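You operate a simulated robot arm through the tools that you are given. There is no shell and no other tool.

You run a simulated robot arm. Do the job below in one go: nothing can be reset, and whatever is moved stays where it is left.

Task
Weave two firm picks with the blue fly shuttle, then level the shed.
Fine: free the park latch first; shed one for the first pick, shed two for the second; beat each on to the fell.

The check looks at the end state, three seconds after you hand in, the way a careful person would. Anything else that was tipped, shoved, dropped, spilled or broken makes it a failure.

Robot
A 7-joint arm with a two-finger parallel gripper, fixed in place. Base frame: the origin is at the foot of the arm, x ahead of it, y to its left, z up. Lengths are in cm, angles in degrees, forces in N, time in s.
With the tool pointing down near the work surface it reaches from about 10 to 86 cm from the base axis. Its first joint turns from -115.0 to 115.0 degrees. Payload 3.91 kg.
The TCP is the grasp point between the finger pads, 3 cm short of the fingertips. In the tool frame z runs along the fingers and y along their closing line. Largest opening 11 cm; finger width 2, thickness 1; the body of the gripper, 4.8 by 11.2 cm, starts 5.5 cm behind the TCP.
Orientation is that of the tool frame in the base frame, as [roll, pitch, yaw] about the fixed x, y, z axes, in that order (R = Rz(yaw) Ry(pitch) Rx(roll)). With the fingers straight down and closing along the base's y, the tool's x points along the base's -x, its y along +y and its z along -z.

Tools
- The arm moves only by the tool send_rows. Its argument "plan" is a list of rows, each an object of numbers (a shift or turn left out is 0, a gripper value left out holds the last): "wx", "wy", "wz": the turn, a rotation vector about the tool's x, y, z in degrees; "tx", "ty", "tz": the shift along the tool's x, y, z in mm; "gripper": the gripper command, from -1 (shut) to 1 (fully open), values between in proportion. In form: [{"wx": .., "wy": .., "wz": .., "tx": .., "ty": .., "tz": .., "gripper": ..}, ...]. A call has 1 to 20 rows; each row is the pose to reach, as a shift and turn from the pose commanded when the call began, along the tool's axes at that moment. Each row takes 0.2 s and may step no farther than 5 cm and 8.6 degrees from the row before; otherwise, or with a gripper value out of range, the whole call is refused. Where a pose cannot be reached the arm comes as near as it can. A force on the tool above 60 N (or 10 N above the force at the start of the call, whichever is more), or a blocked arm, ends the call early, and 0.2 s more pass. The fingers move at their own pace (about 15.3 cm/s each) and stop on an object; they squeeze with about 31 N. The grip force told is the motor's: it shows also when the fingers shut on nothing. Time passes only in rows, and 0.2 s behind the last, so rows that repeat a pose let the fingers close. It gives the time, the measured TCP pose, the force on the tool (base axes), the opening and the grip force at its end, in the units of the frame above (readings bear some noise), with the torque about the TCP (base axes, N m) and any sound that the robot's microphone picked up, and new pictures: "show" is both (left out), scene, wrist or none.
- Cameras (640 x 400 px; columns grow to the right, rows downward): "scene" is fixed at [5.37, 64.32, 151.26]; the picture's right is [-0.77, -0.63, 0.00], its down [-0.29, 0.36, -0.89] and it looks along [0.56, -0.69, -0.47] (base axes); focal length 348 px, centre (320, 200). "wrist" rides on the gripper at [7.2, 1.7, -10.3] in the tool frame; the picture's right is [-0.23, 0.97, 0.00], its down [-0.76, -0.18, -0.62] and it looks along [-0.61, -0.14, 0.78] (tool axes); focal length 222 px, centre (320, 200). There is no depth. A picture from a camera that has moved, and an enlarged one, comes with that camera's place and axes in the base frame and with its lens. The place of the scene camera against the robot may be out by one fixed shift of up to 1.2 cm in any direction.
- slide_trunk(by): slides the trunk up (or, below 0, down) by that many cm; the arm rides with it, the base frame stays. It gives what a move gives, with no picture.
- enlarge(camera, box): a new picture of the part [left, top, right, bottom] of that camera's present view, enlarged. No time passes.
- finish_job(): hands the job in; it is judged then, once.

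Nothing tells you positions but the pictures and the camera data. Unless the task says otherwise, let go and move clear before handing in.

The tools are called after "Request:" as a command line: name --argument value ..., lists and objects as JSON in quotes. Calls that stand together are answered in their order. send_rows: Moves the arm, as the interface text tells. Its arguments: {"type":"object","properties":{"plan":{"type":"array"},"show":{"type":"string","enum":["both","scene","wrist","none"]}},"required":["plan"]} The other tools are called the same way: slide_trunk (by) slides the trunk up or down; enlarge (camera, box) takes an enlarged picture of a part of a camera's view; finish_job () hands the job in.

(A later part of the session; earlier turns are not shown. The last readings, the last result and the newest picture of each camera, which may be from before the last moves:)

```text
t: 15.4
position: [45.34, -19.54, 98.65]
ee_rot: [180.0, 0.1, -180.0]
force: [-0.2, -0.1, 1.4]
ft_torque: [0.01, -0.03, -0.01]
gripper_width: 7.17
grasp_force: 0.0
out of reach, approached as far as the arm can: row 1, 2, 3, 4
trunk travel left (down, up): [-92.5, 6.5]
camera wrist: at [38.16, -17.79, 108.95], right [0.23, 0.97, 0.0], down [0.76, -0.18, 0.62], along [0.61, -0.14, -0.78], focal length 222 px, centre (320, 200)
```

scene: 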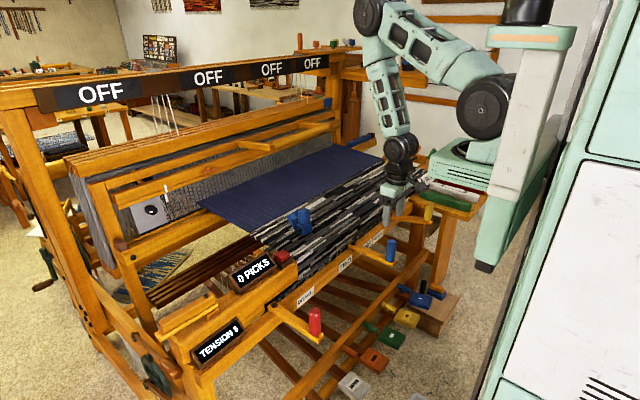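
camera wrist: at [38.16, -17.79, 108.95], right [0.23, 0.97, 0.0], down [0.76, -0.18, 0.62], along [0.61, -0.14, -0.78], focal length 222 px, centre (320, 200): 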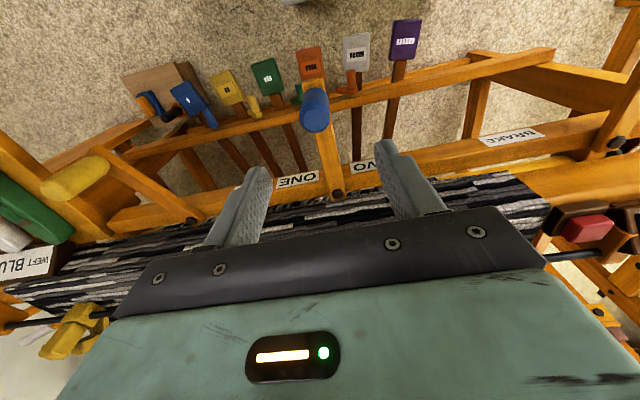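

The beater seems settled at its back rest. Let me enlarge the wrist view to centre precisely on the blue handle.

Request:
enlarge --camera "wrist" --box '[240, 60, 400, 160]'

Request:
enlarge --camera "scene" --box '[340, 150, 460, 280]'

```text
4.00 times, centred on (320, 110) of wrist
camera zoom: at [38.16, -17.79, 108.95], right [0.23, 0.97, 0.0], down [0.76, -0.18, 0.62], along [0.61, -0.14, -0.78], focal length 888 px, centre (320, 560)
```

zoom: 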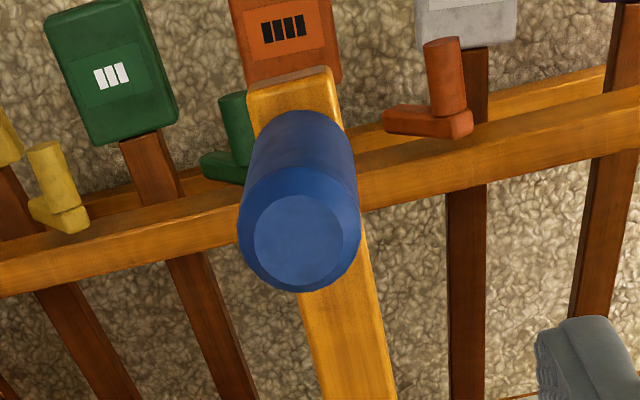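

```text
3.08 times, centred on (400, 215) of scene
camera zoom: at [5.37, 64.32, 151.26], right [-0.77, -0.63, 0.0], down [-0.29, 0.36, -0.89], along [0.56, -0.69, -0.47], focal length 1070 px, centre (74, 154)
```

zoom: 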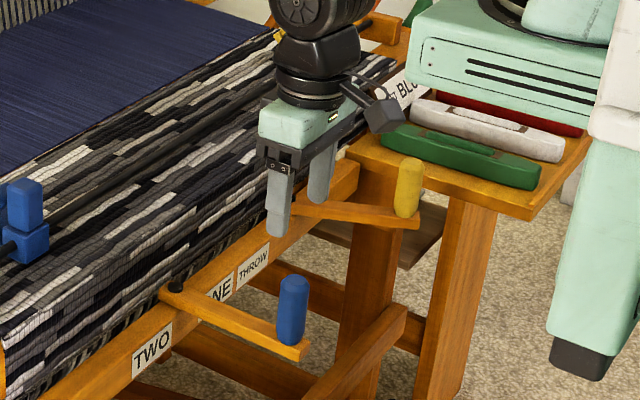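

The blue handle is centred at about (44.9, −19.6), top z≈89, 3 cm thick. I'll descend around it and close.

Request:
send_rows --plan '[{"tx": 4, "tz": 40, "gripper": 0.3}, {"tx": 4, "tz": 80, "gripper": 0.3}, {"tx": 4, "tz": 110, "gripper": 0.3}, {"tx": 4, "tz": 125, "gripper": 0.3}, {"tx": 4, "tz": 125, "gripper": -1}, {"tx": 4, "tz": 125, "gripper": -1}, {"tx": 4, "tz": 125, "gripper": -1}]' --show "both"

```text
t: 17.0
position: [45.11, -19.62, 86.05]
ee_rot: [180.0, 0.1, 179.9]
force: [-3.3, -0.5, -9.8]
ft_torque: [-1.05, -0.68, 0.22]
gripper_width: 2.97
grasp_force: 44.6
trunk travel left (down, up): [-92.5, 6.5]
camera wrist: at [37.79, -17.83, 96.32], right [0.23, 0.97, 0.0], down [0.76, -0.18, 0.62], along [0.61, -0.14, -0.78], focal length 222 px, centre (320, 200)
```

scene: 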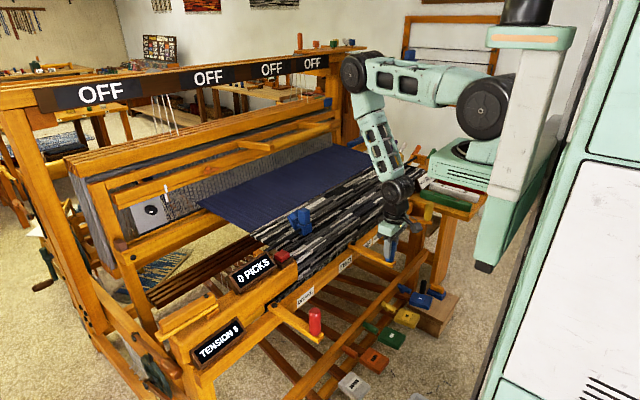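
wrist: 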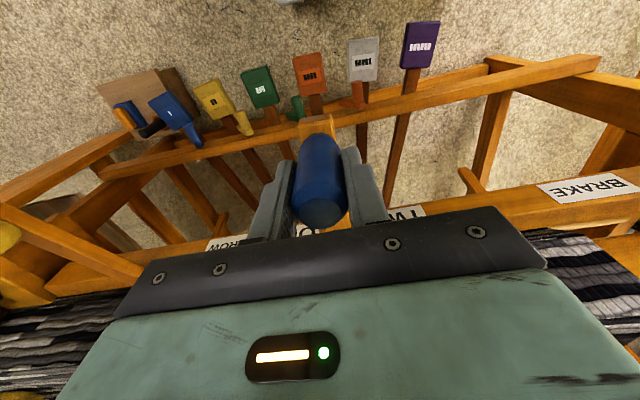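

I have the blue handle gripped (2.97 cm). Now I swing it along its arc toward −y, the ONE side, in small steps, turning the hand with it.

Request:
send_rows --plan '[{"tx": -0.3, "ty": -9.6, "wz": -4, "gripper": -1}, {"tx": -1.3, "ty": -19.2, "wz": -8, "gripper": -1}, {"tx": -3, "ty": -28.7, "wz": -12, "gripper": -1}, {"tx": -5.3, "ty": -38, "wz": -16, "gripper": -1}]' --show "both"

```text
t: 18.0
position: [45.47, -23.55, 85.97]
ee_rot: [180.0, -0.1, -163.9]
force: [-5.5, -3.9, -26.9]
ft_torque: [-1.18, 0.1, -0.27]
gripper_width: 2.98
grasp_force: 45.0
trunk travel left (down, up): [-92.5, 6.5]
camera wrist: at [38.06, -23.82, 96.34], right [-0.05, 1.0, 0.0], down [0.78, 0.04, 0.62], along [0.62, 0.03, -0.78], focal length 222 px, centre (320, 200)
```

scene: 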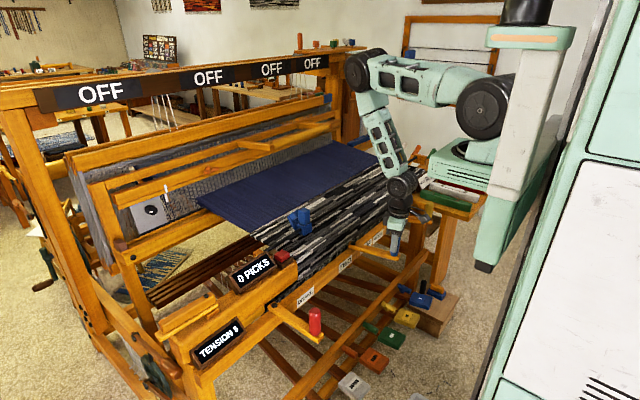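
wrist: 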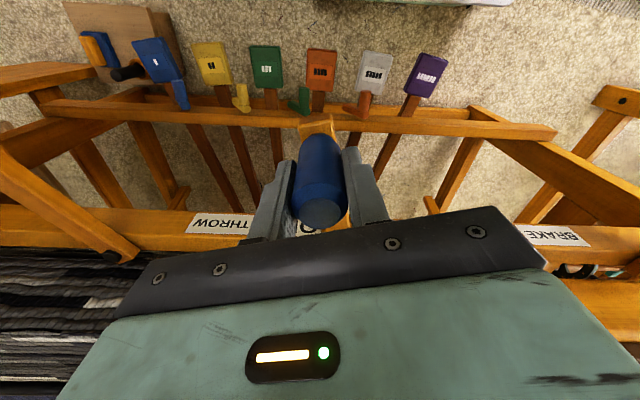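

It moves; shafts seem to begin shifting. I'll continue along the arc to about 30°.

Request:
send_rows --plan '[{"tx": -3, "ty": -9, "wz": -4, "gripper": -1}, {"tx": -6.6, "ty": -18.1, "wz": -8, "gripper": -1}, {"tx": -10, "ty": -25, "wz": -11, "gripper": -1}, {"tx": -13.2, "ty": -31, "wz": -14, "gripper": -1}]' --show "both"

```text
t: 19.0
position: [47.13, -26.38, 86.32]
ee_rot: [-180.0, -0.4, -150.1]
force: [-38.2, -19.5, 0.8]
ft_torque: [-1.0, -0.45, 0.03]
gripper_width: 2.94
grasp_force: 44.6
trunk travel left (down, up): [-92.5, 6.5]
camera wrist: at [40.14, -28.4, 96.6], right [-0.29, 0.96, 0.0], down [0.75, 0.23, 0.62], along [0.59, 0.18, -0.79], focal length 222 px, centre (320, 200)
```

scene: 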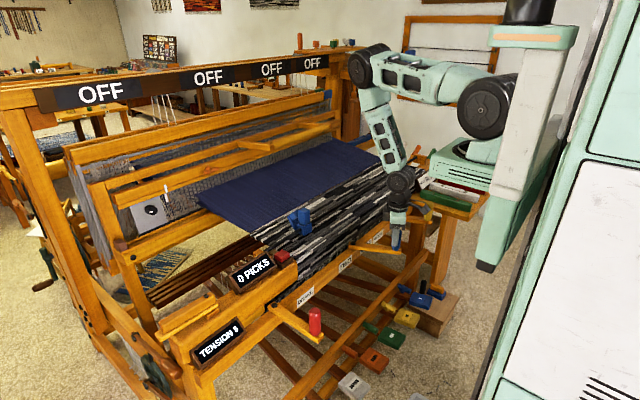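
wrist: 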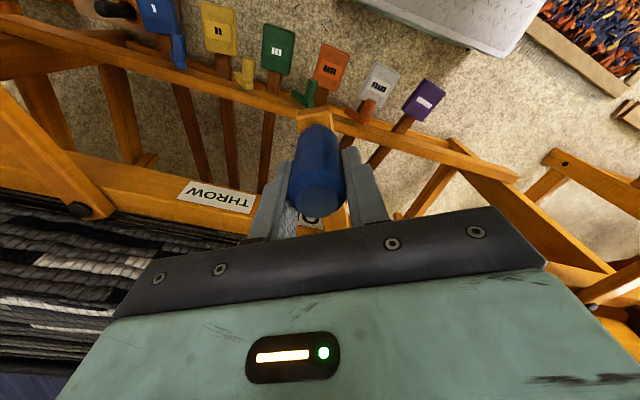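

The residual force is radial, meaning the true lever radius is a bit longer (≈14.2 cm). I'll ease outward 5 mm and continue the swing a little to feel for the stop.

Request:
send_rows --plan '[{"tx": 5, "gripper": -1}, {"tx": 4.8, "ty": -6.2, "wz": -2.5, "gripper": -1}, {"tx": 4.5, "ty": -12.4, "wz": -5, "gripper": -1}, {"tx": 4.5, "ty": -12.4, "wz": -5, "gripper": -1}]' --show "both"

Request:
enlarge --camera "scene" --box '[20, 60, 340, 260]'

```text
t: 20.0
position: [47.27, -26.4, 86.31]
ee_rot: [178.8, 0.0, -144.5]
force: [-3.6, 23.8, 24.4]
ft_torque: [-1.87, -0.5, -0.11]
gripper_width: 3.0
grasp_force: 45.1
trunk travel left (down, up): [-92.5, 6.5]
stopped in row 4: the force on the tool passed its limit at 62 N (the readings are from after the stop); the commanded pose is now the measured one
camera wrist: at [40.56, -29.3, 96.52], right [-0.38, 0.92, 0.02], down [0.73, 0.29, 0.62], along [0.57, 0.25, -0.78], focal length 222 px, centre (320, 200)
```

scene: 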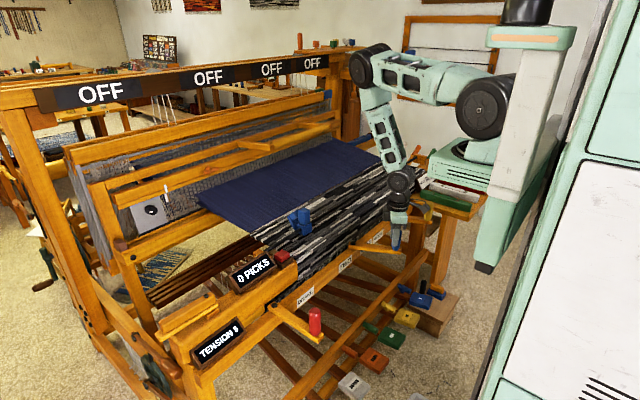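
wrist: 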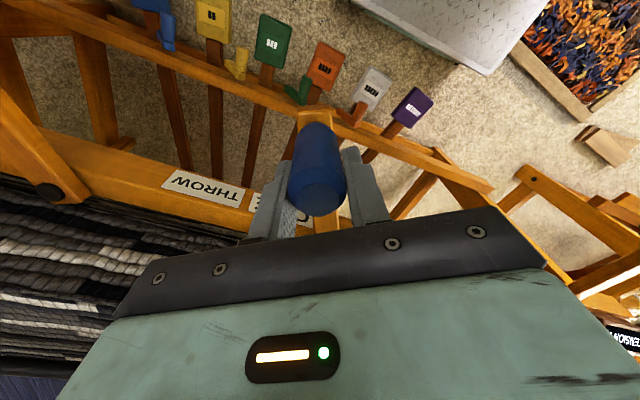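

```text
2.00 times, centred on (180, 160) of scene
camera zoom: at [5.37, 64.32, 151.26], right [-0.77, -0.63, 0.0], down [-0.29, 0.36, -0.89], along [0.56, -0.69, -0.47], focal length 695 px, centre (600, 280)
```

zoom: 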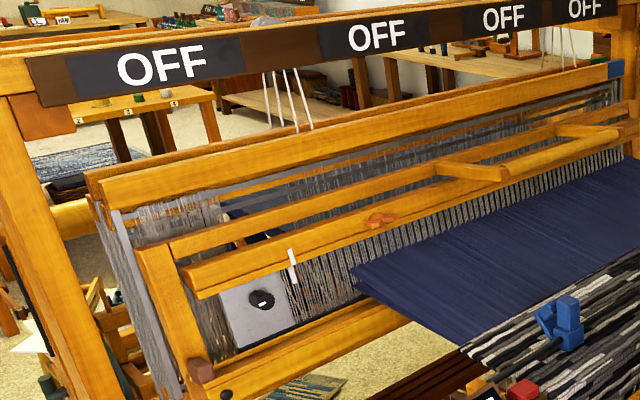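

The lever reached its stop at about 30° on the ONE side, and the shafts have separated. I'll release and rise to check that it stays.

Request:
send_rows --plan '[{"gripper": 0.3}, {"gripper": 0.3}, {"tz": -40, "gripper": 0.3}, {"tz": -80, "gripper": 0.3}, {"tz": -120, "gripper": 0.3}, {"tz": -160, "gripper": 0.3}]' --show "both"

```text
t: 21.4
position: [47.6, -26.84, 102.03]
ee_rot: [178.9, 0.1, -144.7]
force: [0.1, -0.3, 0.0]
ft_torque: [0.02, 0.01, -0.01]
gripper_width: 7.13
grasp_force: 0.1
trunk travel left (down, up): [-92.5, 6.5]
camera wrist: at [40.85, -29.81, 112.35], right [-0.38, 0.93, 0.02], down [0.73, 0.29, 0.62], along [0.57, 0.25, -0.78], focal length 222 px, centre (320, 200)
```

scene: 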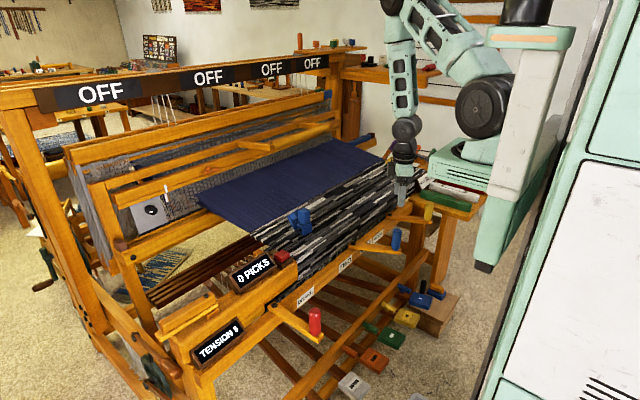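
wrist: 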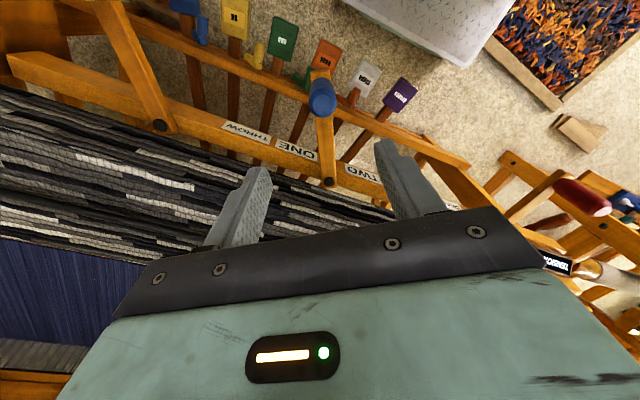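

The lever stays at ONE. Let me check the shed and the right-hand shuttle box and throw lever in more detail.

Request:
enlarge --camera "scene" --box '[60, 90, 260, 215]'

Request:
enlarge --camera "scene" --box '[320, 110, 480, 270]'

Request:
enlarge --camera "wrist" --box '[180, 50, 420, 200]'

Request:
enlarge --camera "wrist" --box '[0, 0, 260, 162]'

```text
3.20 times, centred on (160, 152) of scene
camera zoom: at [5.37, 64.32, 151.26], right [-0.77, -0.63, 0.0], down [-0.29, 0.36, -0.89], along [0.56, -0.69, -0.47], focal length 1112 px, centre (832, 352)
```

zoom: 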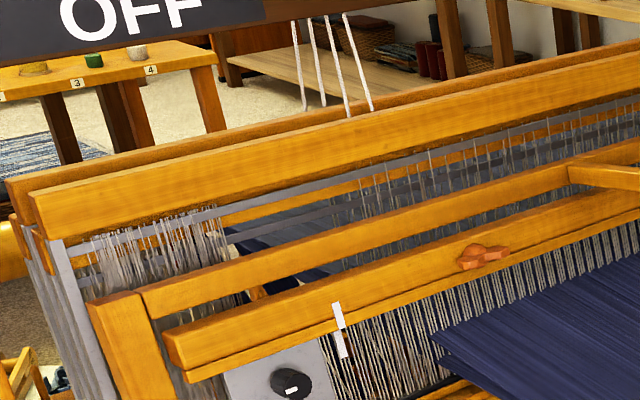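

```text
2.50 times, centred on (400, 190) of scene
camera zoom: at [5.37, 64.32, 151.26], right [-0.77, -0.63, 0.0], down [-0.29, 0.36, -0.89], along [0.56, -0.69, -0.47], focal length 869 px, centre (120, 225)
```

zoom: 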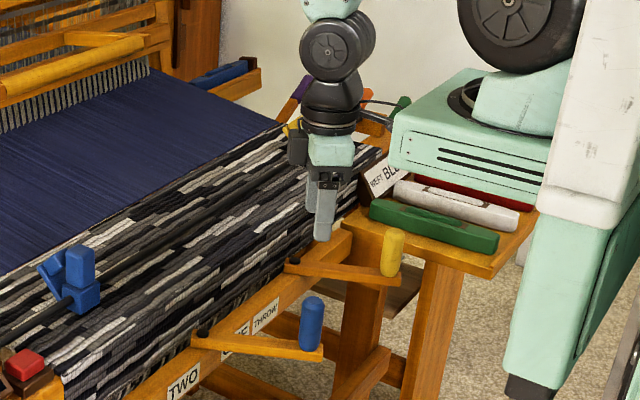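

```text
2.67 times, centred on (300, 125) of wrist
camera zoom: at [40.85, -29.81, 112.35], right [-0.38, 0.93, 0.02], down [0.73, 0.29, 0.62], along [0.57, 0.25, -0.78], focal length 592 px, centre (373, 400)
```

zoom: 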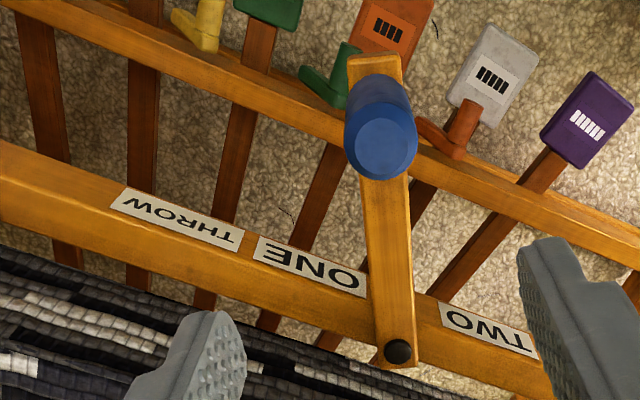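

```text
2.46 times, centred on (130, 81) of wrist
camera zoom: at [40.85, -29.81, 112.35], right [-0.38, 0.93, 0.02], down [0.73, 0.29, 0.62], along [0.57, 0.25, -0.78], focal length 547 px, centre (788, 493)
```

zoom: 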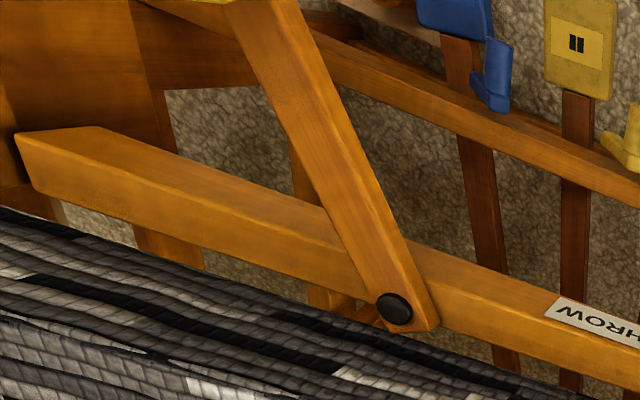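

Shed one is open. The yellow THROW lever rests angled toward −y: pivot about (59.3, −44.7), handle about (46.8, −50.3). I'll square the hand and move over to its −y side with fingers shut.

Request:
send_rows --plan '[{"tx": 28, "ty": -37, "tz": 3, "wx": 0.2, "wz": 6, "gripper": -1}, {"tx": 56, "ty": -74, "tz": 6, "wx": 0.4, "wy": -0.1, "wz": 12, "gripper": -1}, {"tx": 84, "ty": -111, "tz": 9, "wx": 0.6, "wy": -0.2, "wz": 18, "gripper": -1}, {"tx": 112, "ty": -148, "tz": 12, "wx": 0.8, "wy": -0.3, "wz": 24, "gripper": -1}, {"tx": 140, "ty": -185, "tz": 16, "wx": 1.0, "wy": -0.34, "wz": 30, "gripper": -1}, {"tx": 166, "ty": -221, "tz": 20, "wx": 1.06, "wy": -0.34, "wz": 35.3, "gripper": -1}]' --show "both"

```text
t: 22.8
position: [46.86, -54.44, 99.72]
ee_rot: [180.0, 0.0, -180.0]
force: [-0.7, 0.2, -0.6]
ft_torque: [0.02, -0.03, 0.0]
gripper_width: 0.01
grasp_force: 31.3
trunk travel left (down, up): [-92.5, 6.5]
camera wrist: at [39.59, -52.69, 109.99], right [0.23, 0.97, 0.0], down [0.76, -0.18, 0.62], along [0.61, -0.14, -0.78], focal length 222 px, centre (320, 200)
```

scene: 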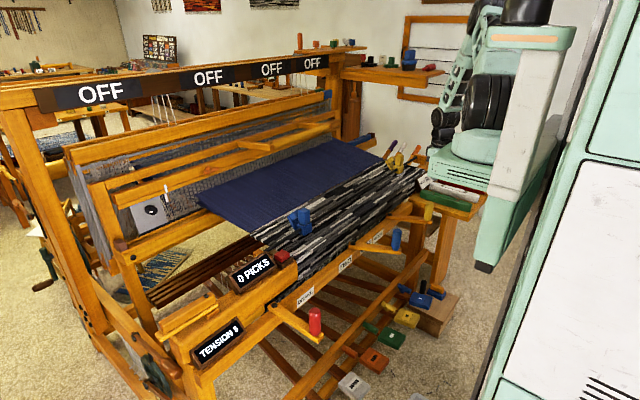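
wrist: 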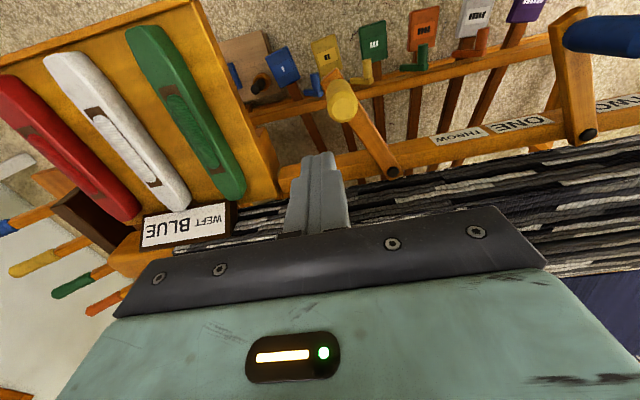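

Request:
enlarge --camera "wrist" --box '[180, 50, 440, 212]'

Request:
enlarge --camera "scene" --box '[360, 100, 500, 240]'

```text
2.46 times, centred on (310, 131) of wrist
camera zoom: at [39.59, -52.69, 109.99], right [0.23, 0.97, 0.0], down [0.76, -0.18, 0.62], along [0.61, -0.14, -0.78], focal length 547 px, centre (345, 370)
```

zoom: 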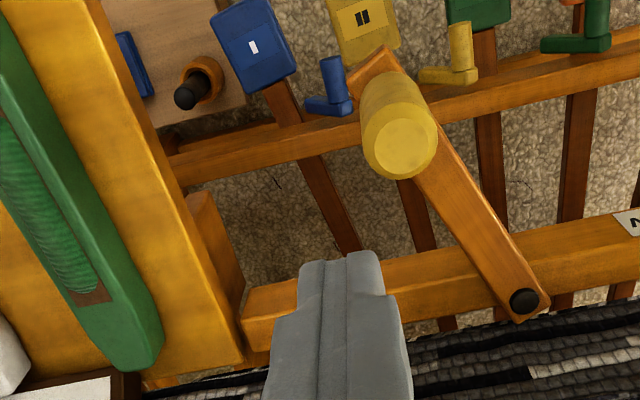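

```text
2.86 times, centred on (430, 170) of scene
camera zoom: at [5.37, 64.32, 151.26], right [-0.77, -0.63, 0.0], down [-0.29, 0.36, -0.89], along [0.56, -0.69, -0.47], focal length 993 px, centre (6, 286)
```

zoom: 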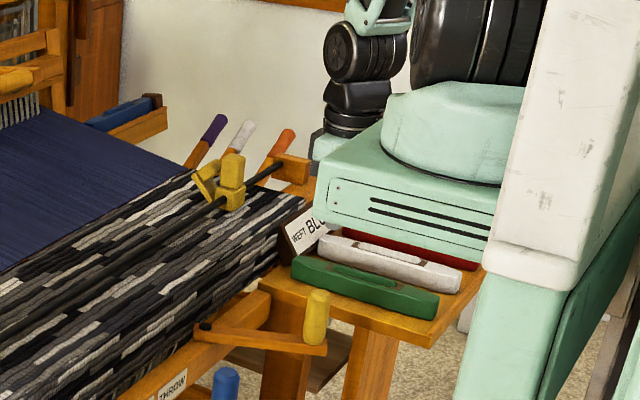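

The yellow handle is at about (46.1, −51.8) with pivot (58.6, −46.2). I need to be further to −y before descending; then I'll give it one brisk push towards THROW (+y).

Request:
send_rows --plan '[{"tx": 10, "ty": -19, "gripper": -1}, {"tx": 10, "ty": -19, "tz": 45, "gripper": -1}, {"tx": 10, "ty": -19, "tz": 90, "gripper": -1}, {"tx": 10, "ty": -19, "tz": 132, "gripper": -1}]' --show "both"

```text
t: 23.8
position: [45.78, -56.41, 86.49]
ee_rot: [-179.9, 0.1, -180.0]
force: [-0.6, 0.8, -0.9]
ft_torque: [-0.02, -0.01, 0.0]
gripper_width: 0.01
grasp_force: 31.4
trunk travel left (down, up): [-92.5, 6.5]
camera wrist: at [38.54, -54.65, 96.74], right [0.23, 0.97, 0.0], down [0.76, -0.18, 0.63], along [0.61, -0.14, -0.78], focal length 222 px, centre (320, 200)
```

scene: 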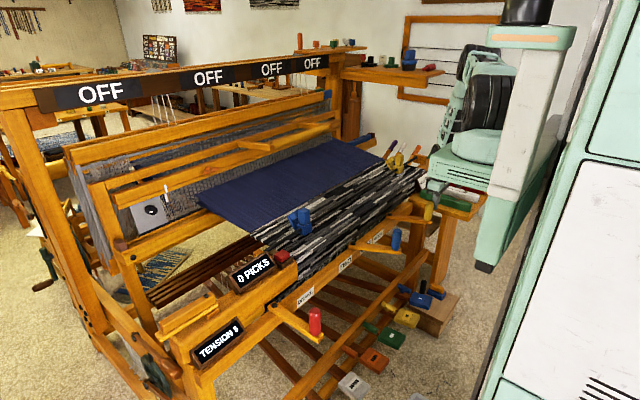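
wrist: 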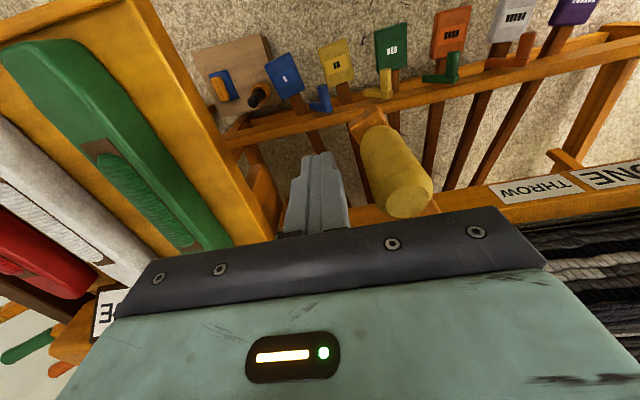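

The finger is beside the yellow handle on its −y side. Now the throw stroke.

Request:
send_rows --plan '[{"tx": 0, "ty": 22, "gripper": -1}, {"tx": 8, "ty": 53, "gripper": -1}, {"tx": 9.5, "ty": 88, "gripper": -1}, {"tx": 2, "ty": 123, "gripper": -1}, {"tx": -7, "ty": 143, "gripper": -1}]' --show "both"

```text
t: 25.0
position: [46.21, -42.76, 86.58]
ee_rot: [-179.5, 0.2, 179.7]
force: [-14.0, -28.0, -5.6]
ft_torque: [0.17, -0.11, 0.11]
gripper_width: 0.01
grasp_force: 31.0
trunk travel left (down, up): [-92.5, 6.5]
camera wrist: at [38.93, -40.79, 96.8], right [0.23, 0.97, -0.01], down [0.76, -0.18, 0.63], along [0.61, -0.15, -0.78], focal length 222 px, centre (320, 200)
```

scene: 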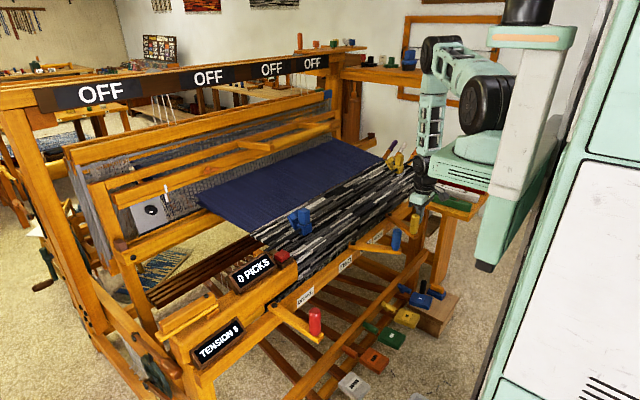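
wrist: 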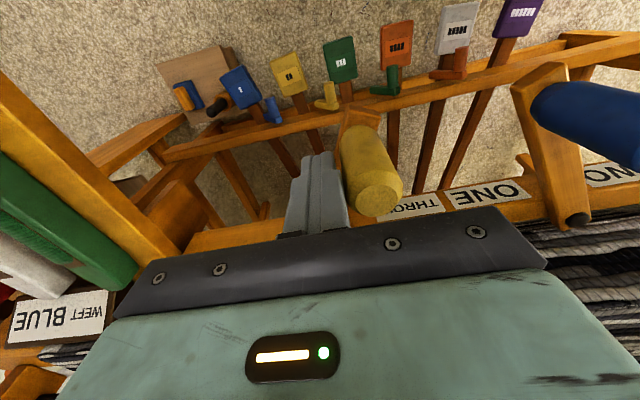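

The lever came to its stop on the THROW side (28 N). I'll check where the shuttle went.

Request:
enlarge --camera "scene" --box '[320, 110, 440, 185]'

Request:
enlarge --camera "scene" --box '[90, 180, 270, 300]'

```text
5.33 times, centred on (380, 148) of scene
camera zoom: at [5.37, 64.32, 151.26], right [-0.77, -0.63, 0.0], down [-0.29, 0.36, -0.89], along [0.56, -0.69, -0.47], focal length 1854 px, centre (0, 480)
```

zoom: 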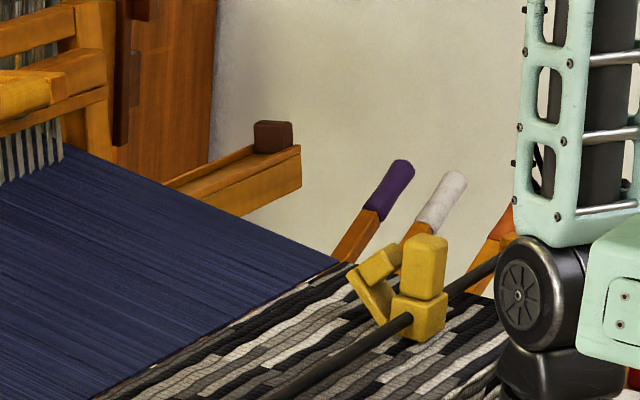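

```text
3.33 times, centred on (180, 240) of scene
camera zoom: at [5.37, 64.32, 151.26], right [-0.77, -0.63, 0.0], down [-0.29, 0.36, -0.89], along [0.56, -0.69, -0.47], focal length 1159 px, centre (787, 67)
```

zoom: 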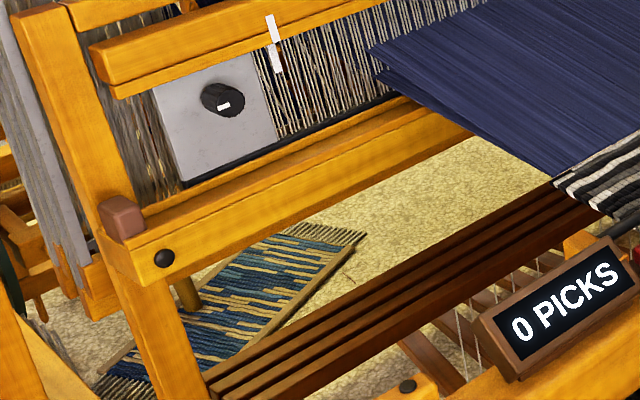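

The shuttle has left the right box. I'll back the finger off 3 cm and look again for the shuttle to arrive at the left.

Request:
send_rows --plan '[{"ty": -15, "gripper": -1}, {"ty": -30, "gripper": -1}, {"ty": -30, "gripper": -1}]' --show "both"

Request:
enlarge --camera "scene" --box '[90, 180, 270, 300]'

Request:
enlarge --camera "scene" --box '[200, 100, 400, 225]'

```text
t: 25.8
position: [46.54, -45.01, 86.64]
ee_rot: [-180.0, 0.0, -180.0]
force: [0.3, -0.2, -0.9]
ft_torque: [0.0, 0.02, 0.01]
gripper_width: 0.0
grasp_force: 30.5
trunk travel left (down, up): [-92.5, 6.5]
camera wrist: at [39.27, -43.27, 96.78], right [0.23, 0.97, 0.0], down [0.76, -0.18, 0.62], along [0.61, -0.14, -0.78], focal length 222 px, centre (320, 200)
```

scene: 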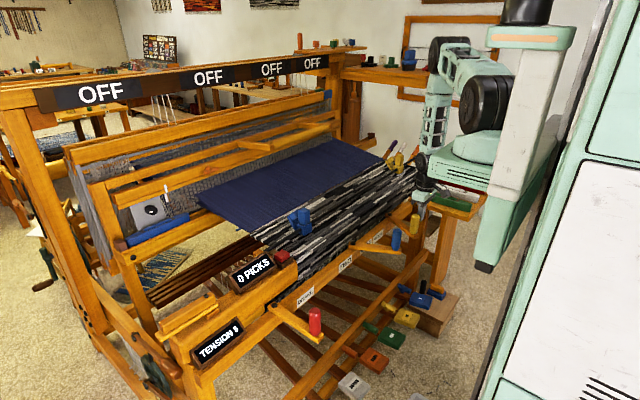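
wrist: 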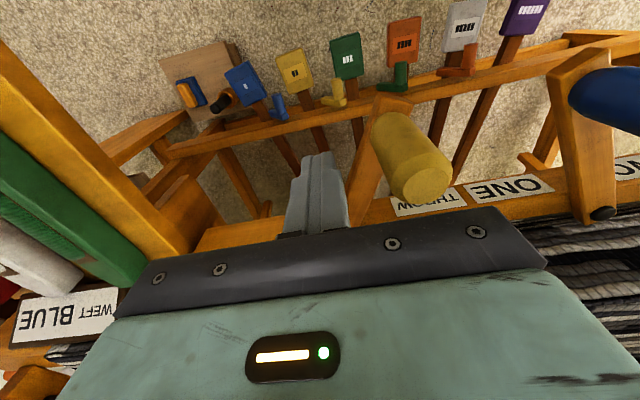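

```text
3.33 times, centred on (180, 240) of scene
camera zoom: at [5.37, 64.32, 151.26], right [-0.77, -0.63, 0.0], down [-0.29, 0.36, -0.89], along [0.56, -0.69, -0.47], focal length 1159 px, centre (787, 67)
```

zoom: 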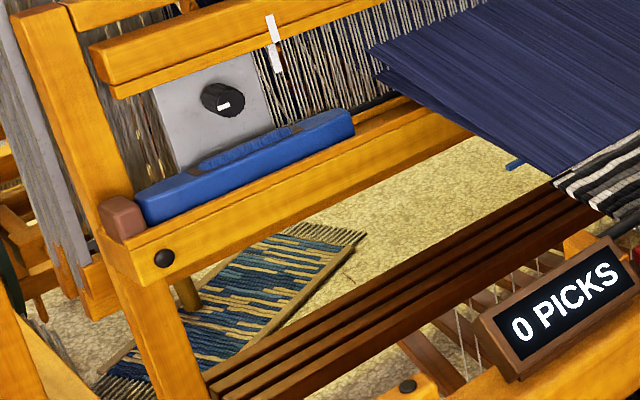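

```text
3.20 times, centred on (300, 162) of scene
camera zoom: at [5.37, 64.32, 151.26], right [-0.77, -0.63, 0.0], down [-0.29, 0.36, -0.89], along [0.56, -0.69, -0.47], focal length 1112 px, centre (384, 320)
```

zoom: 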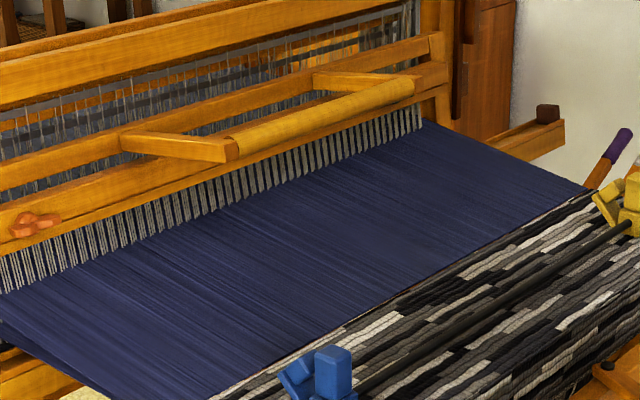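

The shuttle is in the left box and a blue weft end shows at the fell side – the first pick is laid. Now for the beat: the beater's handle is far back (about x 97, z 107), so I'll raise the hand, turn it so the fingers close across the bar, and look at the handle.

Request:
send_rows --plan '[{"tz": -45, "gripper": 0.2}, {"tz": -90, "gripper": 0.2}, {"tz": -135, "gripper": 0.2}, {"tz": -180, "wz": 6, "gripper": 0.2}, {"tz": -225, "wz": 14, "gripper": 0.2}, {"tz": -265, "wz": 22, "gripper": 0.2}, {"tz": -285, "ty": 20, "wz": 30, "gripper": 0.2}, {"tz": -285, "ty": 40, "wz": 38, "gripper": 0.2}, {"tz": -285, "ty": 50, "wz": 46, "gripper": 0.2}, {"tz": -285, "ty": 55, "wz": 54, "gripper": 0.2}, {"tz": -285, "ty": 55, "wz": 62, "gripper": 0.2}, {"tz": -285, "ty": 55, "wz": 70, "gripper": 0.2}, {"tz": -285, "ty": 55, "wz": 78, "gripper": 0.2}, {"tz": -285, "ty": 55, "wz": 86, "gripper": 0.2}, {"tz": -285, "ty": 55, "wz": 90, "gripper": 0.2}]' --show "both"

```text
t: 29.0
position: [46.45, -39.62, 115.2]
ee_rot: [179.9, 0.0, 89.9]
force: [0.1, -0.5, -0.5]
ft_torque: [0.0, -0.01, 0.01]
gripper_width: 6.59
grasp_force: 0.1
trunk travel left (down, up): [-92.5, 6.5]
camera wrist: at [48.16, -32.29, 125.27], right [0.97, -0.23, 0.0], down [-0.18, -0.76, 0.62], along [-0.14, -0.61, -0.78], focal length 222 px, centre (320, 200)
```

scene: 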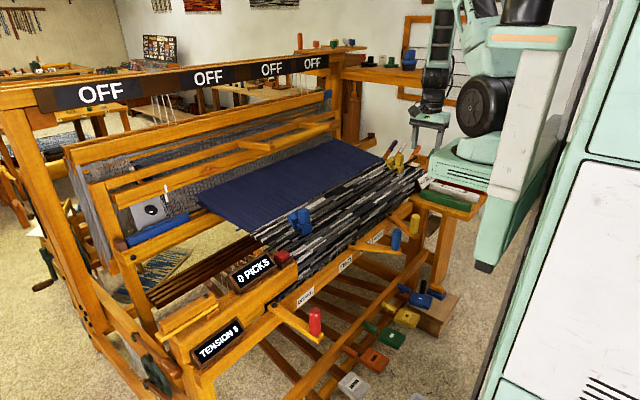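
wrist: 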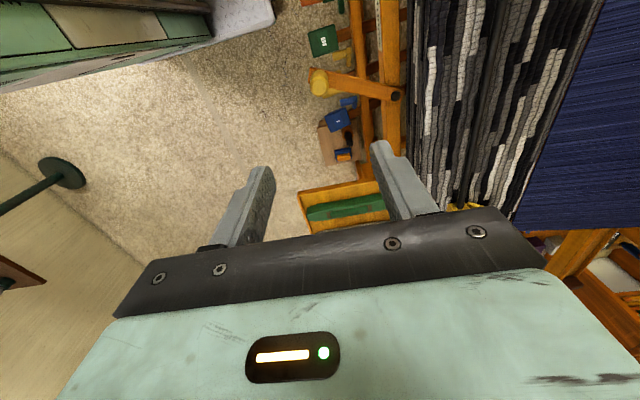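

The hand is turned. Now I tilt it forward (fingers pointing ahead-down) while moving ahead over the warp, to see the handle.

Request:
send_rows --plan '[{"ty": 40, "wx": -7, "gripper": 0.2}, {"ty": 80, "wx": -14, "gripper": 0.2}, {"ty": 120, "wx": -21, "gripper": 0.2}, {"ty": 160, "wx": -28, "gripper": 0.2}, {"ty": 200, "wx": -35, "gripper": 0.2}, {"ty": 230, "wx": -42, "gripper": 0.2}, {"ty": 260, "wx": -49, "gripper": 0.2}, {"ty": 285, "wx": -55, "gripper": 0.2}]' --show "both"

```text
t: 30.8
position: [75.03, -39.56, 115.11]
ee_rot: [124.6, 0.2, 90.1]
force: [-0.5, 0.7, 0.5]
ft_torque: [-0.03, -0.01, -0.01]
gripper_width: 6.57
grasp_force: 0.0
trunk travel left (down, up): [-92.5, 6.5]
camera wrist: at [67.43, -32.25, 122.34], right [0.56, -0.23, 0.8], down [-0.61, -0.76, 0.21], along [0.56, -0.61, -0.56], focal length 222 px, centre (320, 200)
```

scene: 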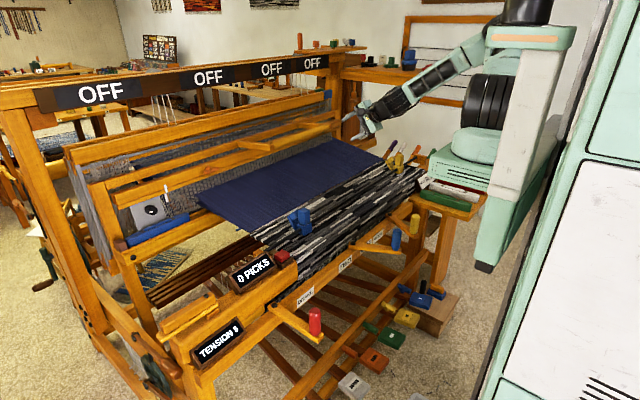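
wrist: 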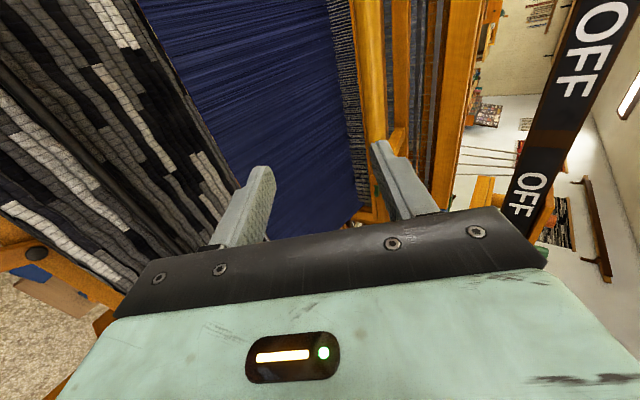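

I can see the warp, the reed and the rails between my fingers. I'll enlarge to pick out the handle bar.

Request:
enlarge --camera "wrist" --box '[280, 0, 520, 150]'

Request:
enlarge --camera "scene" --box '[240, 80, 400, 180]'

```text
2.67 times, centred on (400, 75) of wrist
camera zoom: at [67.43, -32.25, 122.34], right [0.56, -0.23, 0.8], down [-0.61, -0.76, 0.21], along [0.56, -0.61, -0.56], focal length 592 px, centre (107, 533)
```

zoom: 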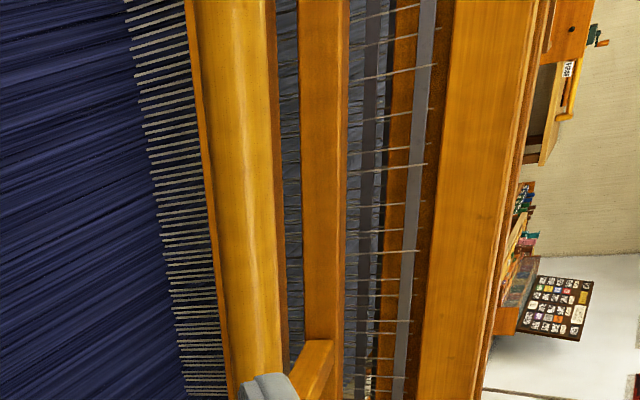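

```text
4.00 times, centred on (320, 130) of scene
camera zoom: at [5.37, 64.32, 151.26], right [-0.77, -0.63, 0.0], down [-0.29, 0.36, -0.89], along [0.56, -0.69, -0.47], focal length 1390 px, centre (320, 480)
```

zoom: 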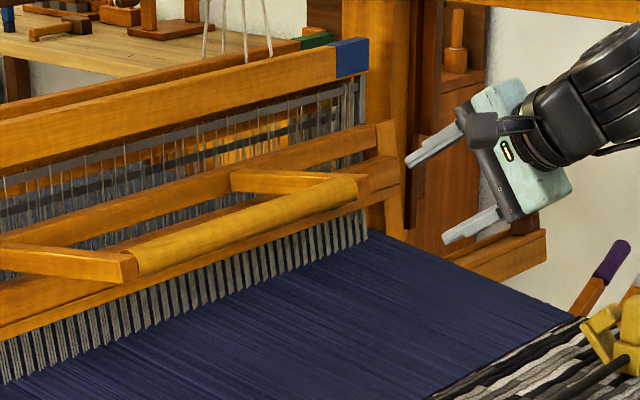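

The yellow bar is straight ahead of the fingers, roughly at x 97–99, z ≈107–108. I'll move in closer along the approach line and triangulate again.

Request:
send_rows --plan '[{"ty": 45, "tz": 10, "gripper": 0.2}, {"ty": 68, "tz": 74, "gripper": 0.2}]' --show "both"

```text
refused: row 2 steps farther than a row can; nothing moved
```

Request:
send_rows --plan '[{"ty": 23, "tz": 25, "gripper": 0.2}, {"ty": 46, "tz": 50, "gripper": 0.2}, {"ty": 69, "tz": 74, "gripper": 0.2}]' --show "both"

Request:
enlarge --camera "wrist" --box '[240, 0, 480, 220]'

Request:
enlarge --camera "scene" --box '[240, 80, 400, 180]'

```text
t: 31.6
position: [84.94, -39.6, 116.45]
ee_rot: [124.9, 0.0, 90.1]
force: [0.4, -0.4, -0.1]
ft_torque: [-0.01, 0.01, 0.0]
gripper_width: 6.63
grasp_force: 0.0
trunk travel left (down, up): [-92.5, 6.5]
camera wrist: at [77.44, -32.3, 123.71], right [0.56, -0.23, 0.8], down [-0.61, -0.76, 0.21], along [0.56, -0.61, -0.56], focal length 222 px, centre (320, 200)
```

scene: 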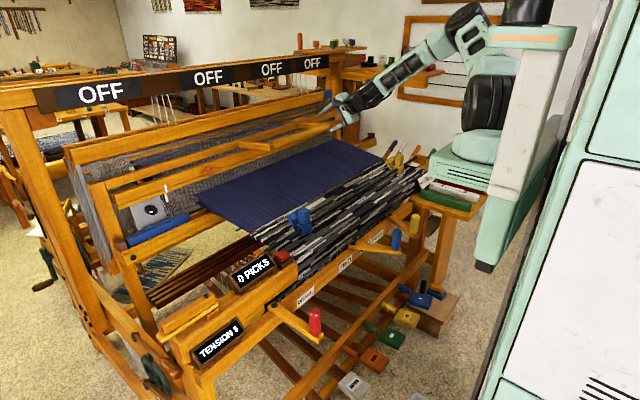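
wrist: 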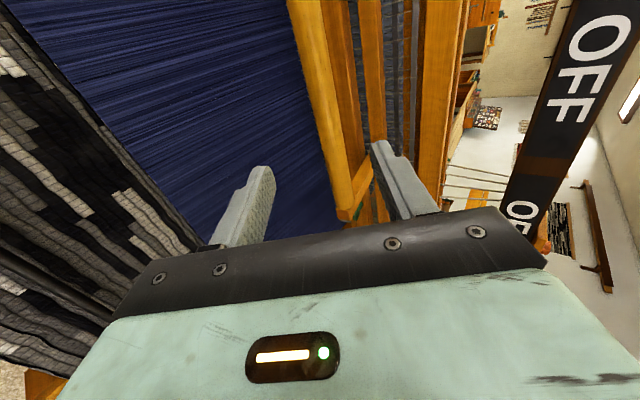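

```text
1.82 times, centred on (360, 110) of wrist
camera zoom: at [77.44, -32.3, 123.71], right [0.56, -0.23, 0.8], down [-0.61, -0.76, 0.21], along [0.56, -0.61, -0.56], focal length 404 px, centre (247, 364)
```

zoom: 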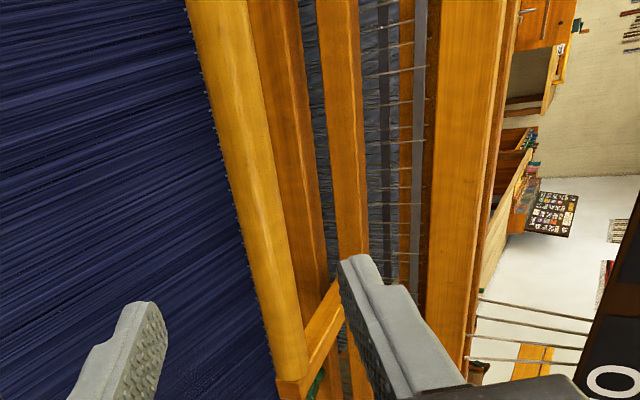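

```text
4.00 times, centred on (320, 130) of scene
camera zoom: at [5.37, 64.32, 151.26], right [-0.77, -0.63, 0.0], down [-0.29, 0.36, -0.89], along [0.56, -0.69, -0.47], focal length 1390 px, centre (320, 480)
```

zoom: 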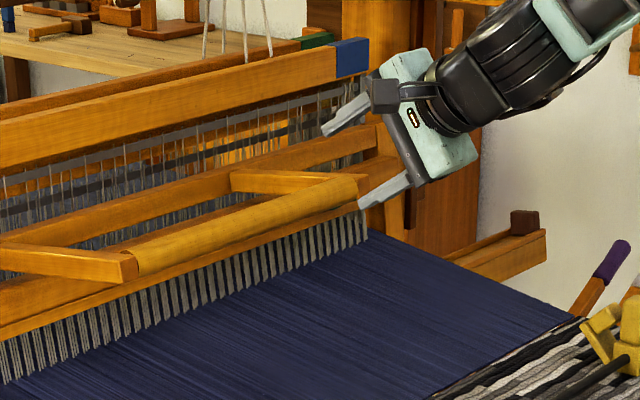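

Triangulating the two wrist views with the scene, the handle bar is near x≈99, z≈107, y −57 to −23, right on my approach axis. I'll advance 8 cm along the fingers and check.

Request:
send_rows --plan '[{"tz": 40, "gripper": 0.3}, {"tz": 80, "gripper": 0.3}]' --show "both"

Request:
enlarge --camera "wrist" --box '[200, 60, 480, 235]'

Request:
enlarge --camera "scene" --box '[240, 80, 400, 180]'

```text
t: 32.2
position: [91.58, -39.49, 111.91]
ee_rot: [124.8, 0.1, 90.0]
force: [0.2, 0.1, -0.2]
ft_torque: [0.01, 0.01, 0.02]
gripper_width: 7.15
grasp_force: 0.2
trunk travel left (down, up): [-92.5, 6.5]
camera wrist: at [83.96, -32.2, 119.15], right [0.56, -0.23, 0.8], down [-0.61, -0.76, 0.21], along [0.56, -0.61, -0.56], focal length 222 px, centre (320, 200)
```

scene: 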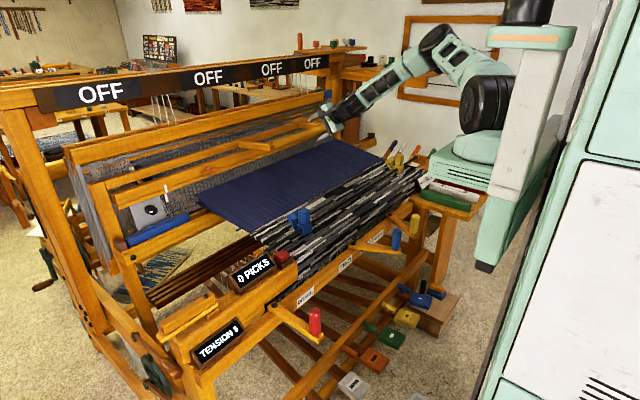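
wrist: 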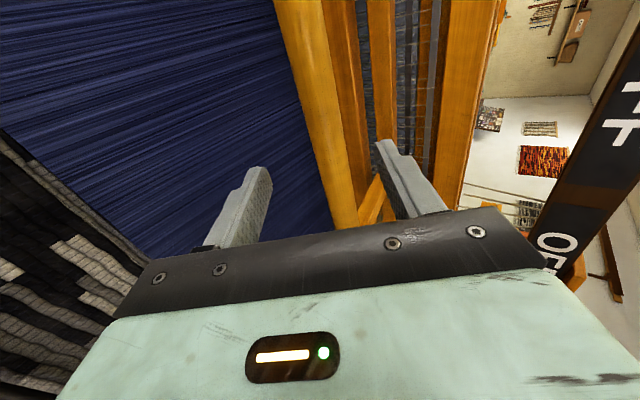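

```text
2.29 times, centred on (340, 148) of wrist
camera zoom: at [83.96, -32.2, 119.15], right [0.56, -0.23, 0.8], down [-0.61, -0.76, 0.21], along [0.56, -0.61, -0.56], focal length 508 px, centre (274, 320)
```

zoom: 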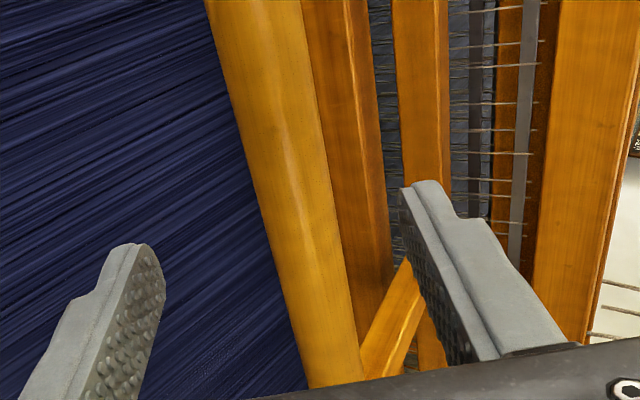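

```text
4.00 times, centred on (320, 130) of scene
camera zoom: at [5.37, 64.32, 151.26], right [-0.77, -0.63, 0.0], down [-0.29, 0.36, -0.89], along [0.56, -0.69, -0.47], focal length 1390 px, centre (320, 480)
```

zoom: 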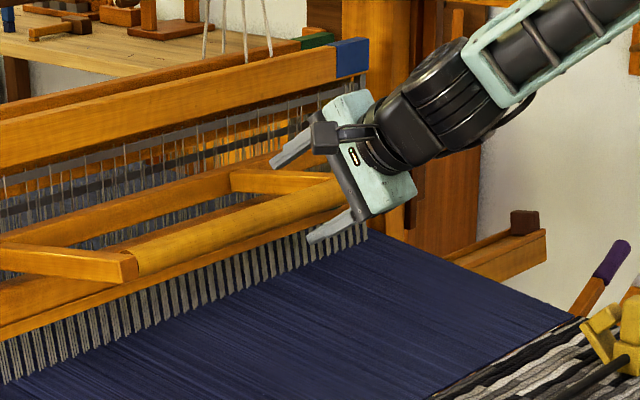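

Alignment is good; the bar is about 7 cm further along the fingers. I'll advance 6.5 cm.

Request:
send_rows --plan '[{"tz": 35, "gripper": 0.3}, {"tz": 65, "gripper": 0.3}]' --show "both"

Request:
enlarge --camera "wrist" --box '[200, 60, 480, 235]'

Request:
enlarge --camera "scene" --box '[240, 80, 400, 180]'

```text
t: 32.8
position: [96.83, -39.6, 108.18]
ee_rot: [124.8, 0.0, 90.0]
force: [0.1, -0.5, 0.5]
ft_torque: [0.01, -0.02, -0.01]
gripper_width: 7.15
grasp_force: 0.0
trunk travel left (down, up): [-92.5, 6.5]
camera wrist: at [89.28, -32.24, 115.51], right [0.56, -0.23, 0.8], down [-0.61, -0.76, 0.21], along [0.56, -0.61, -0.56], focal length 222 px, centre (320, 200)
```

scene: 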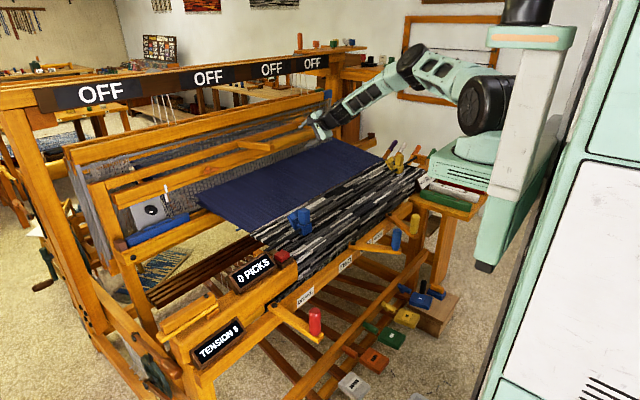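
wrist: 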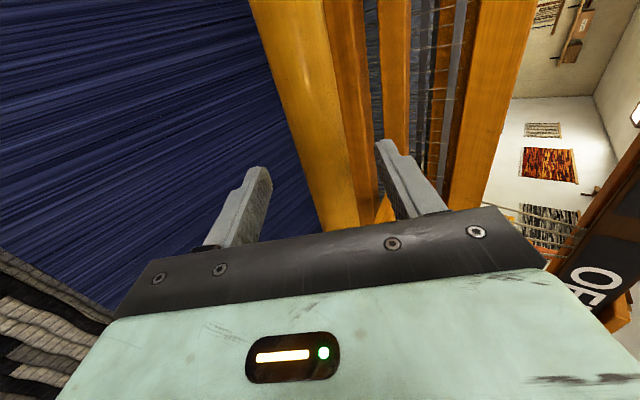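

```text
2.29 times, centred on (340, 148) of wrist
camera zoom: at [89.28, -32.24, 115.51], right [0.56, -0.23, 0.8], down [-0.61, -0.76, 0.21], along [0.56, -0.61, -0.56], focal length 508 px, centre (274, 320)
```

zoom: 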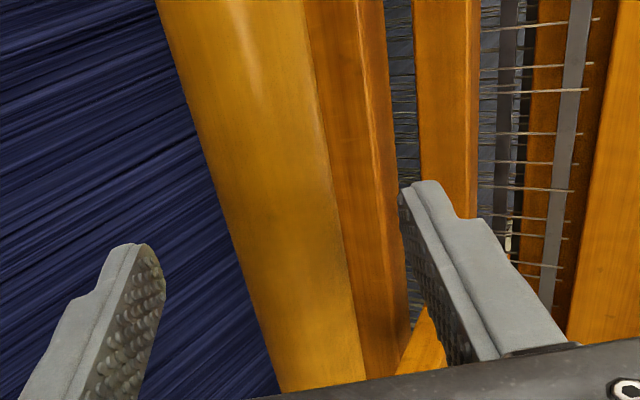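

```text
4.00 times, centred on (320, 130) of scene
camera zoom: at [5.37, 64.32, 151.26], right [-0.77, -0.63, 0.0], down [-0.29, 0.36, -0.89], along [0.56, -0.69, -0.47], focal length 1390 px, centre (320, 480)
```

zoom: 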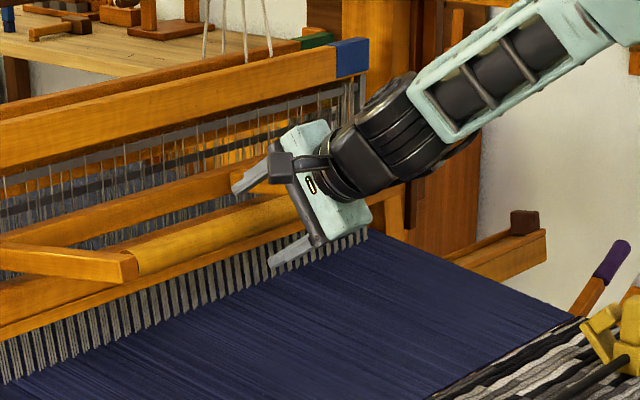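

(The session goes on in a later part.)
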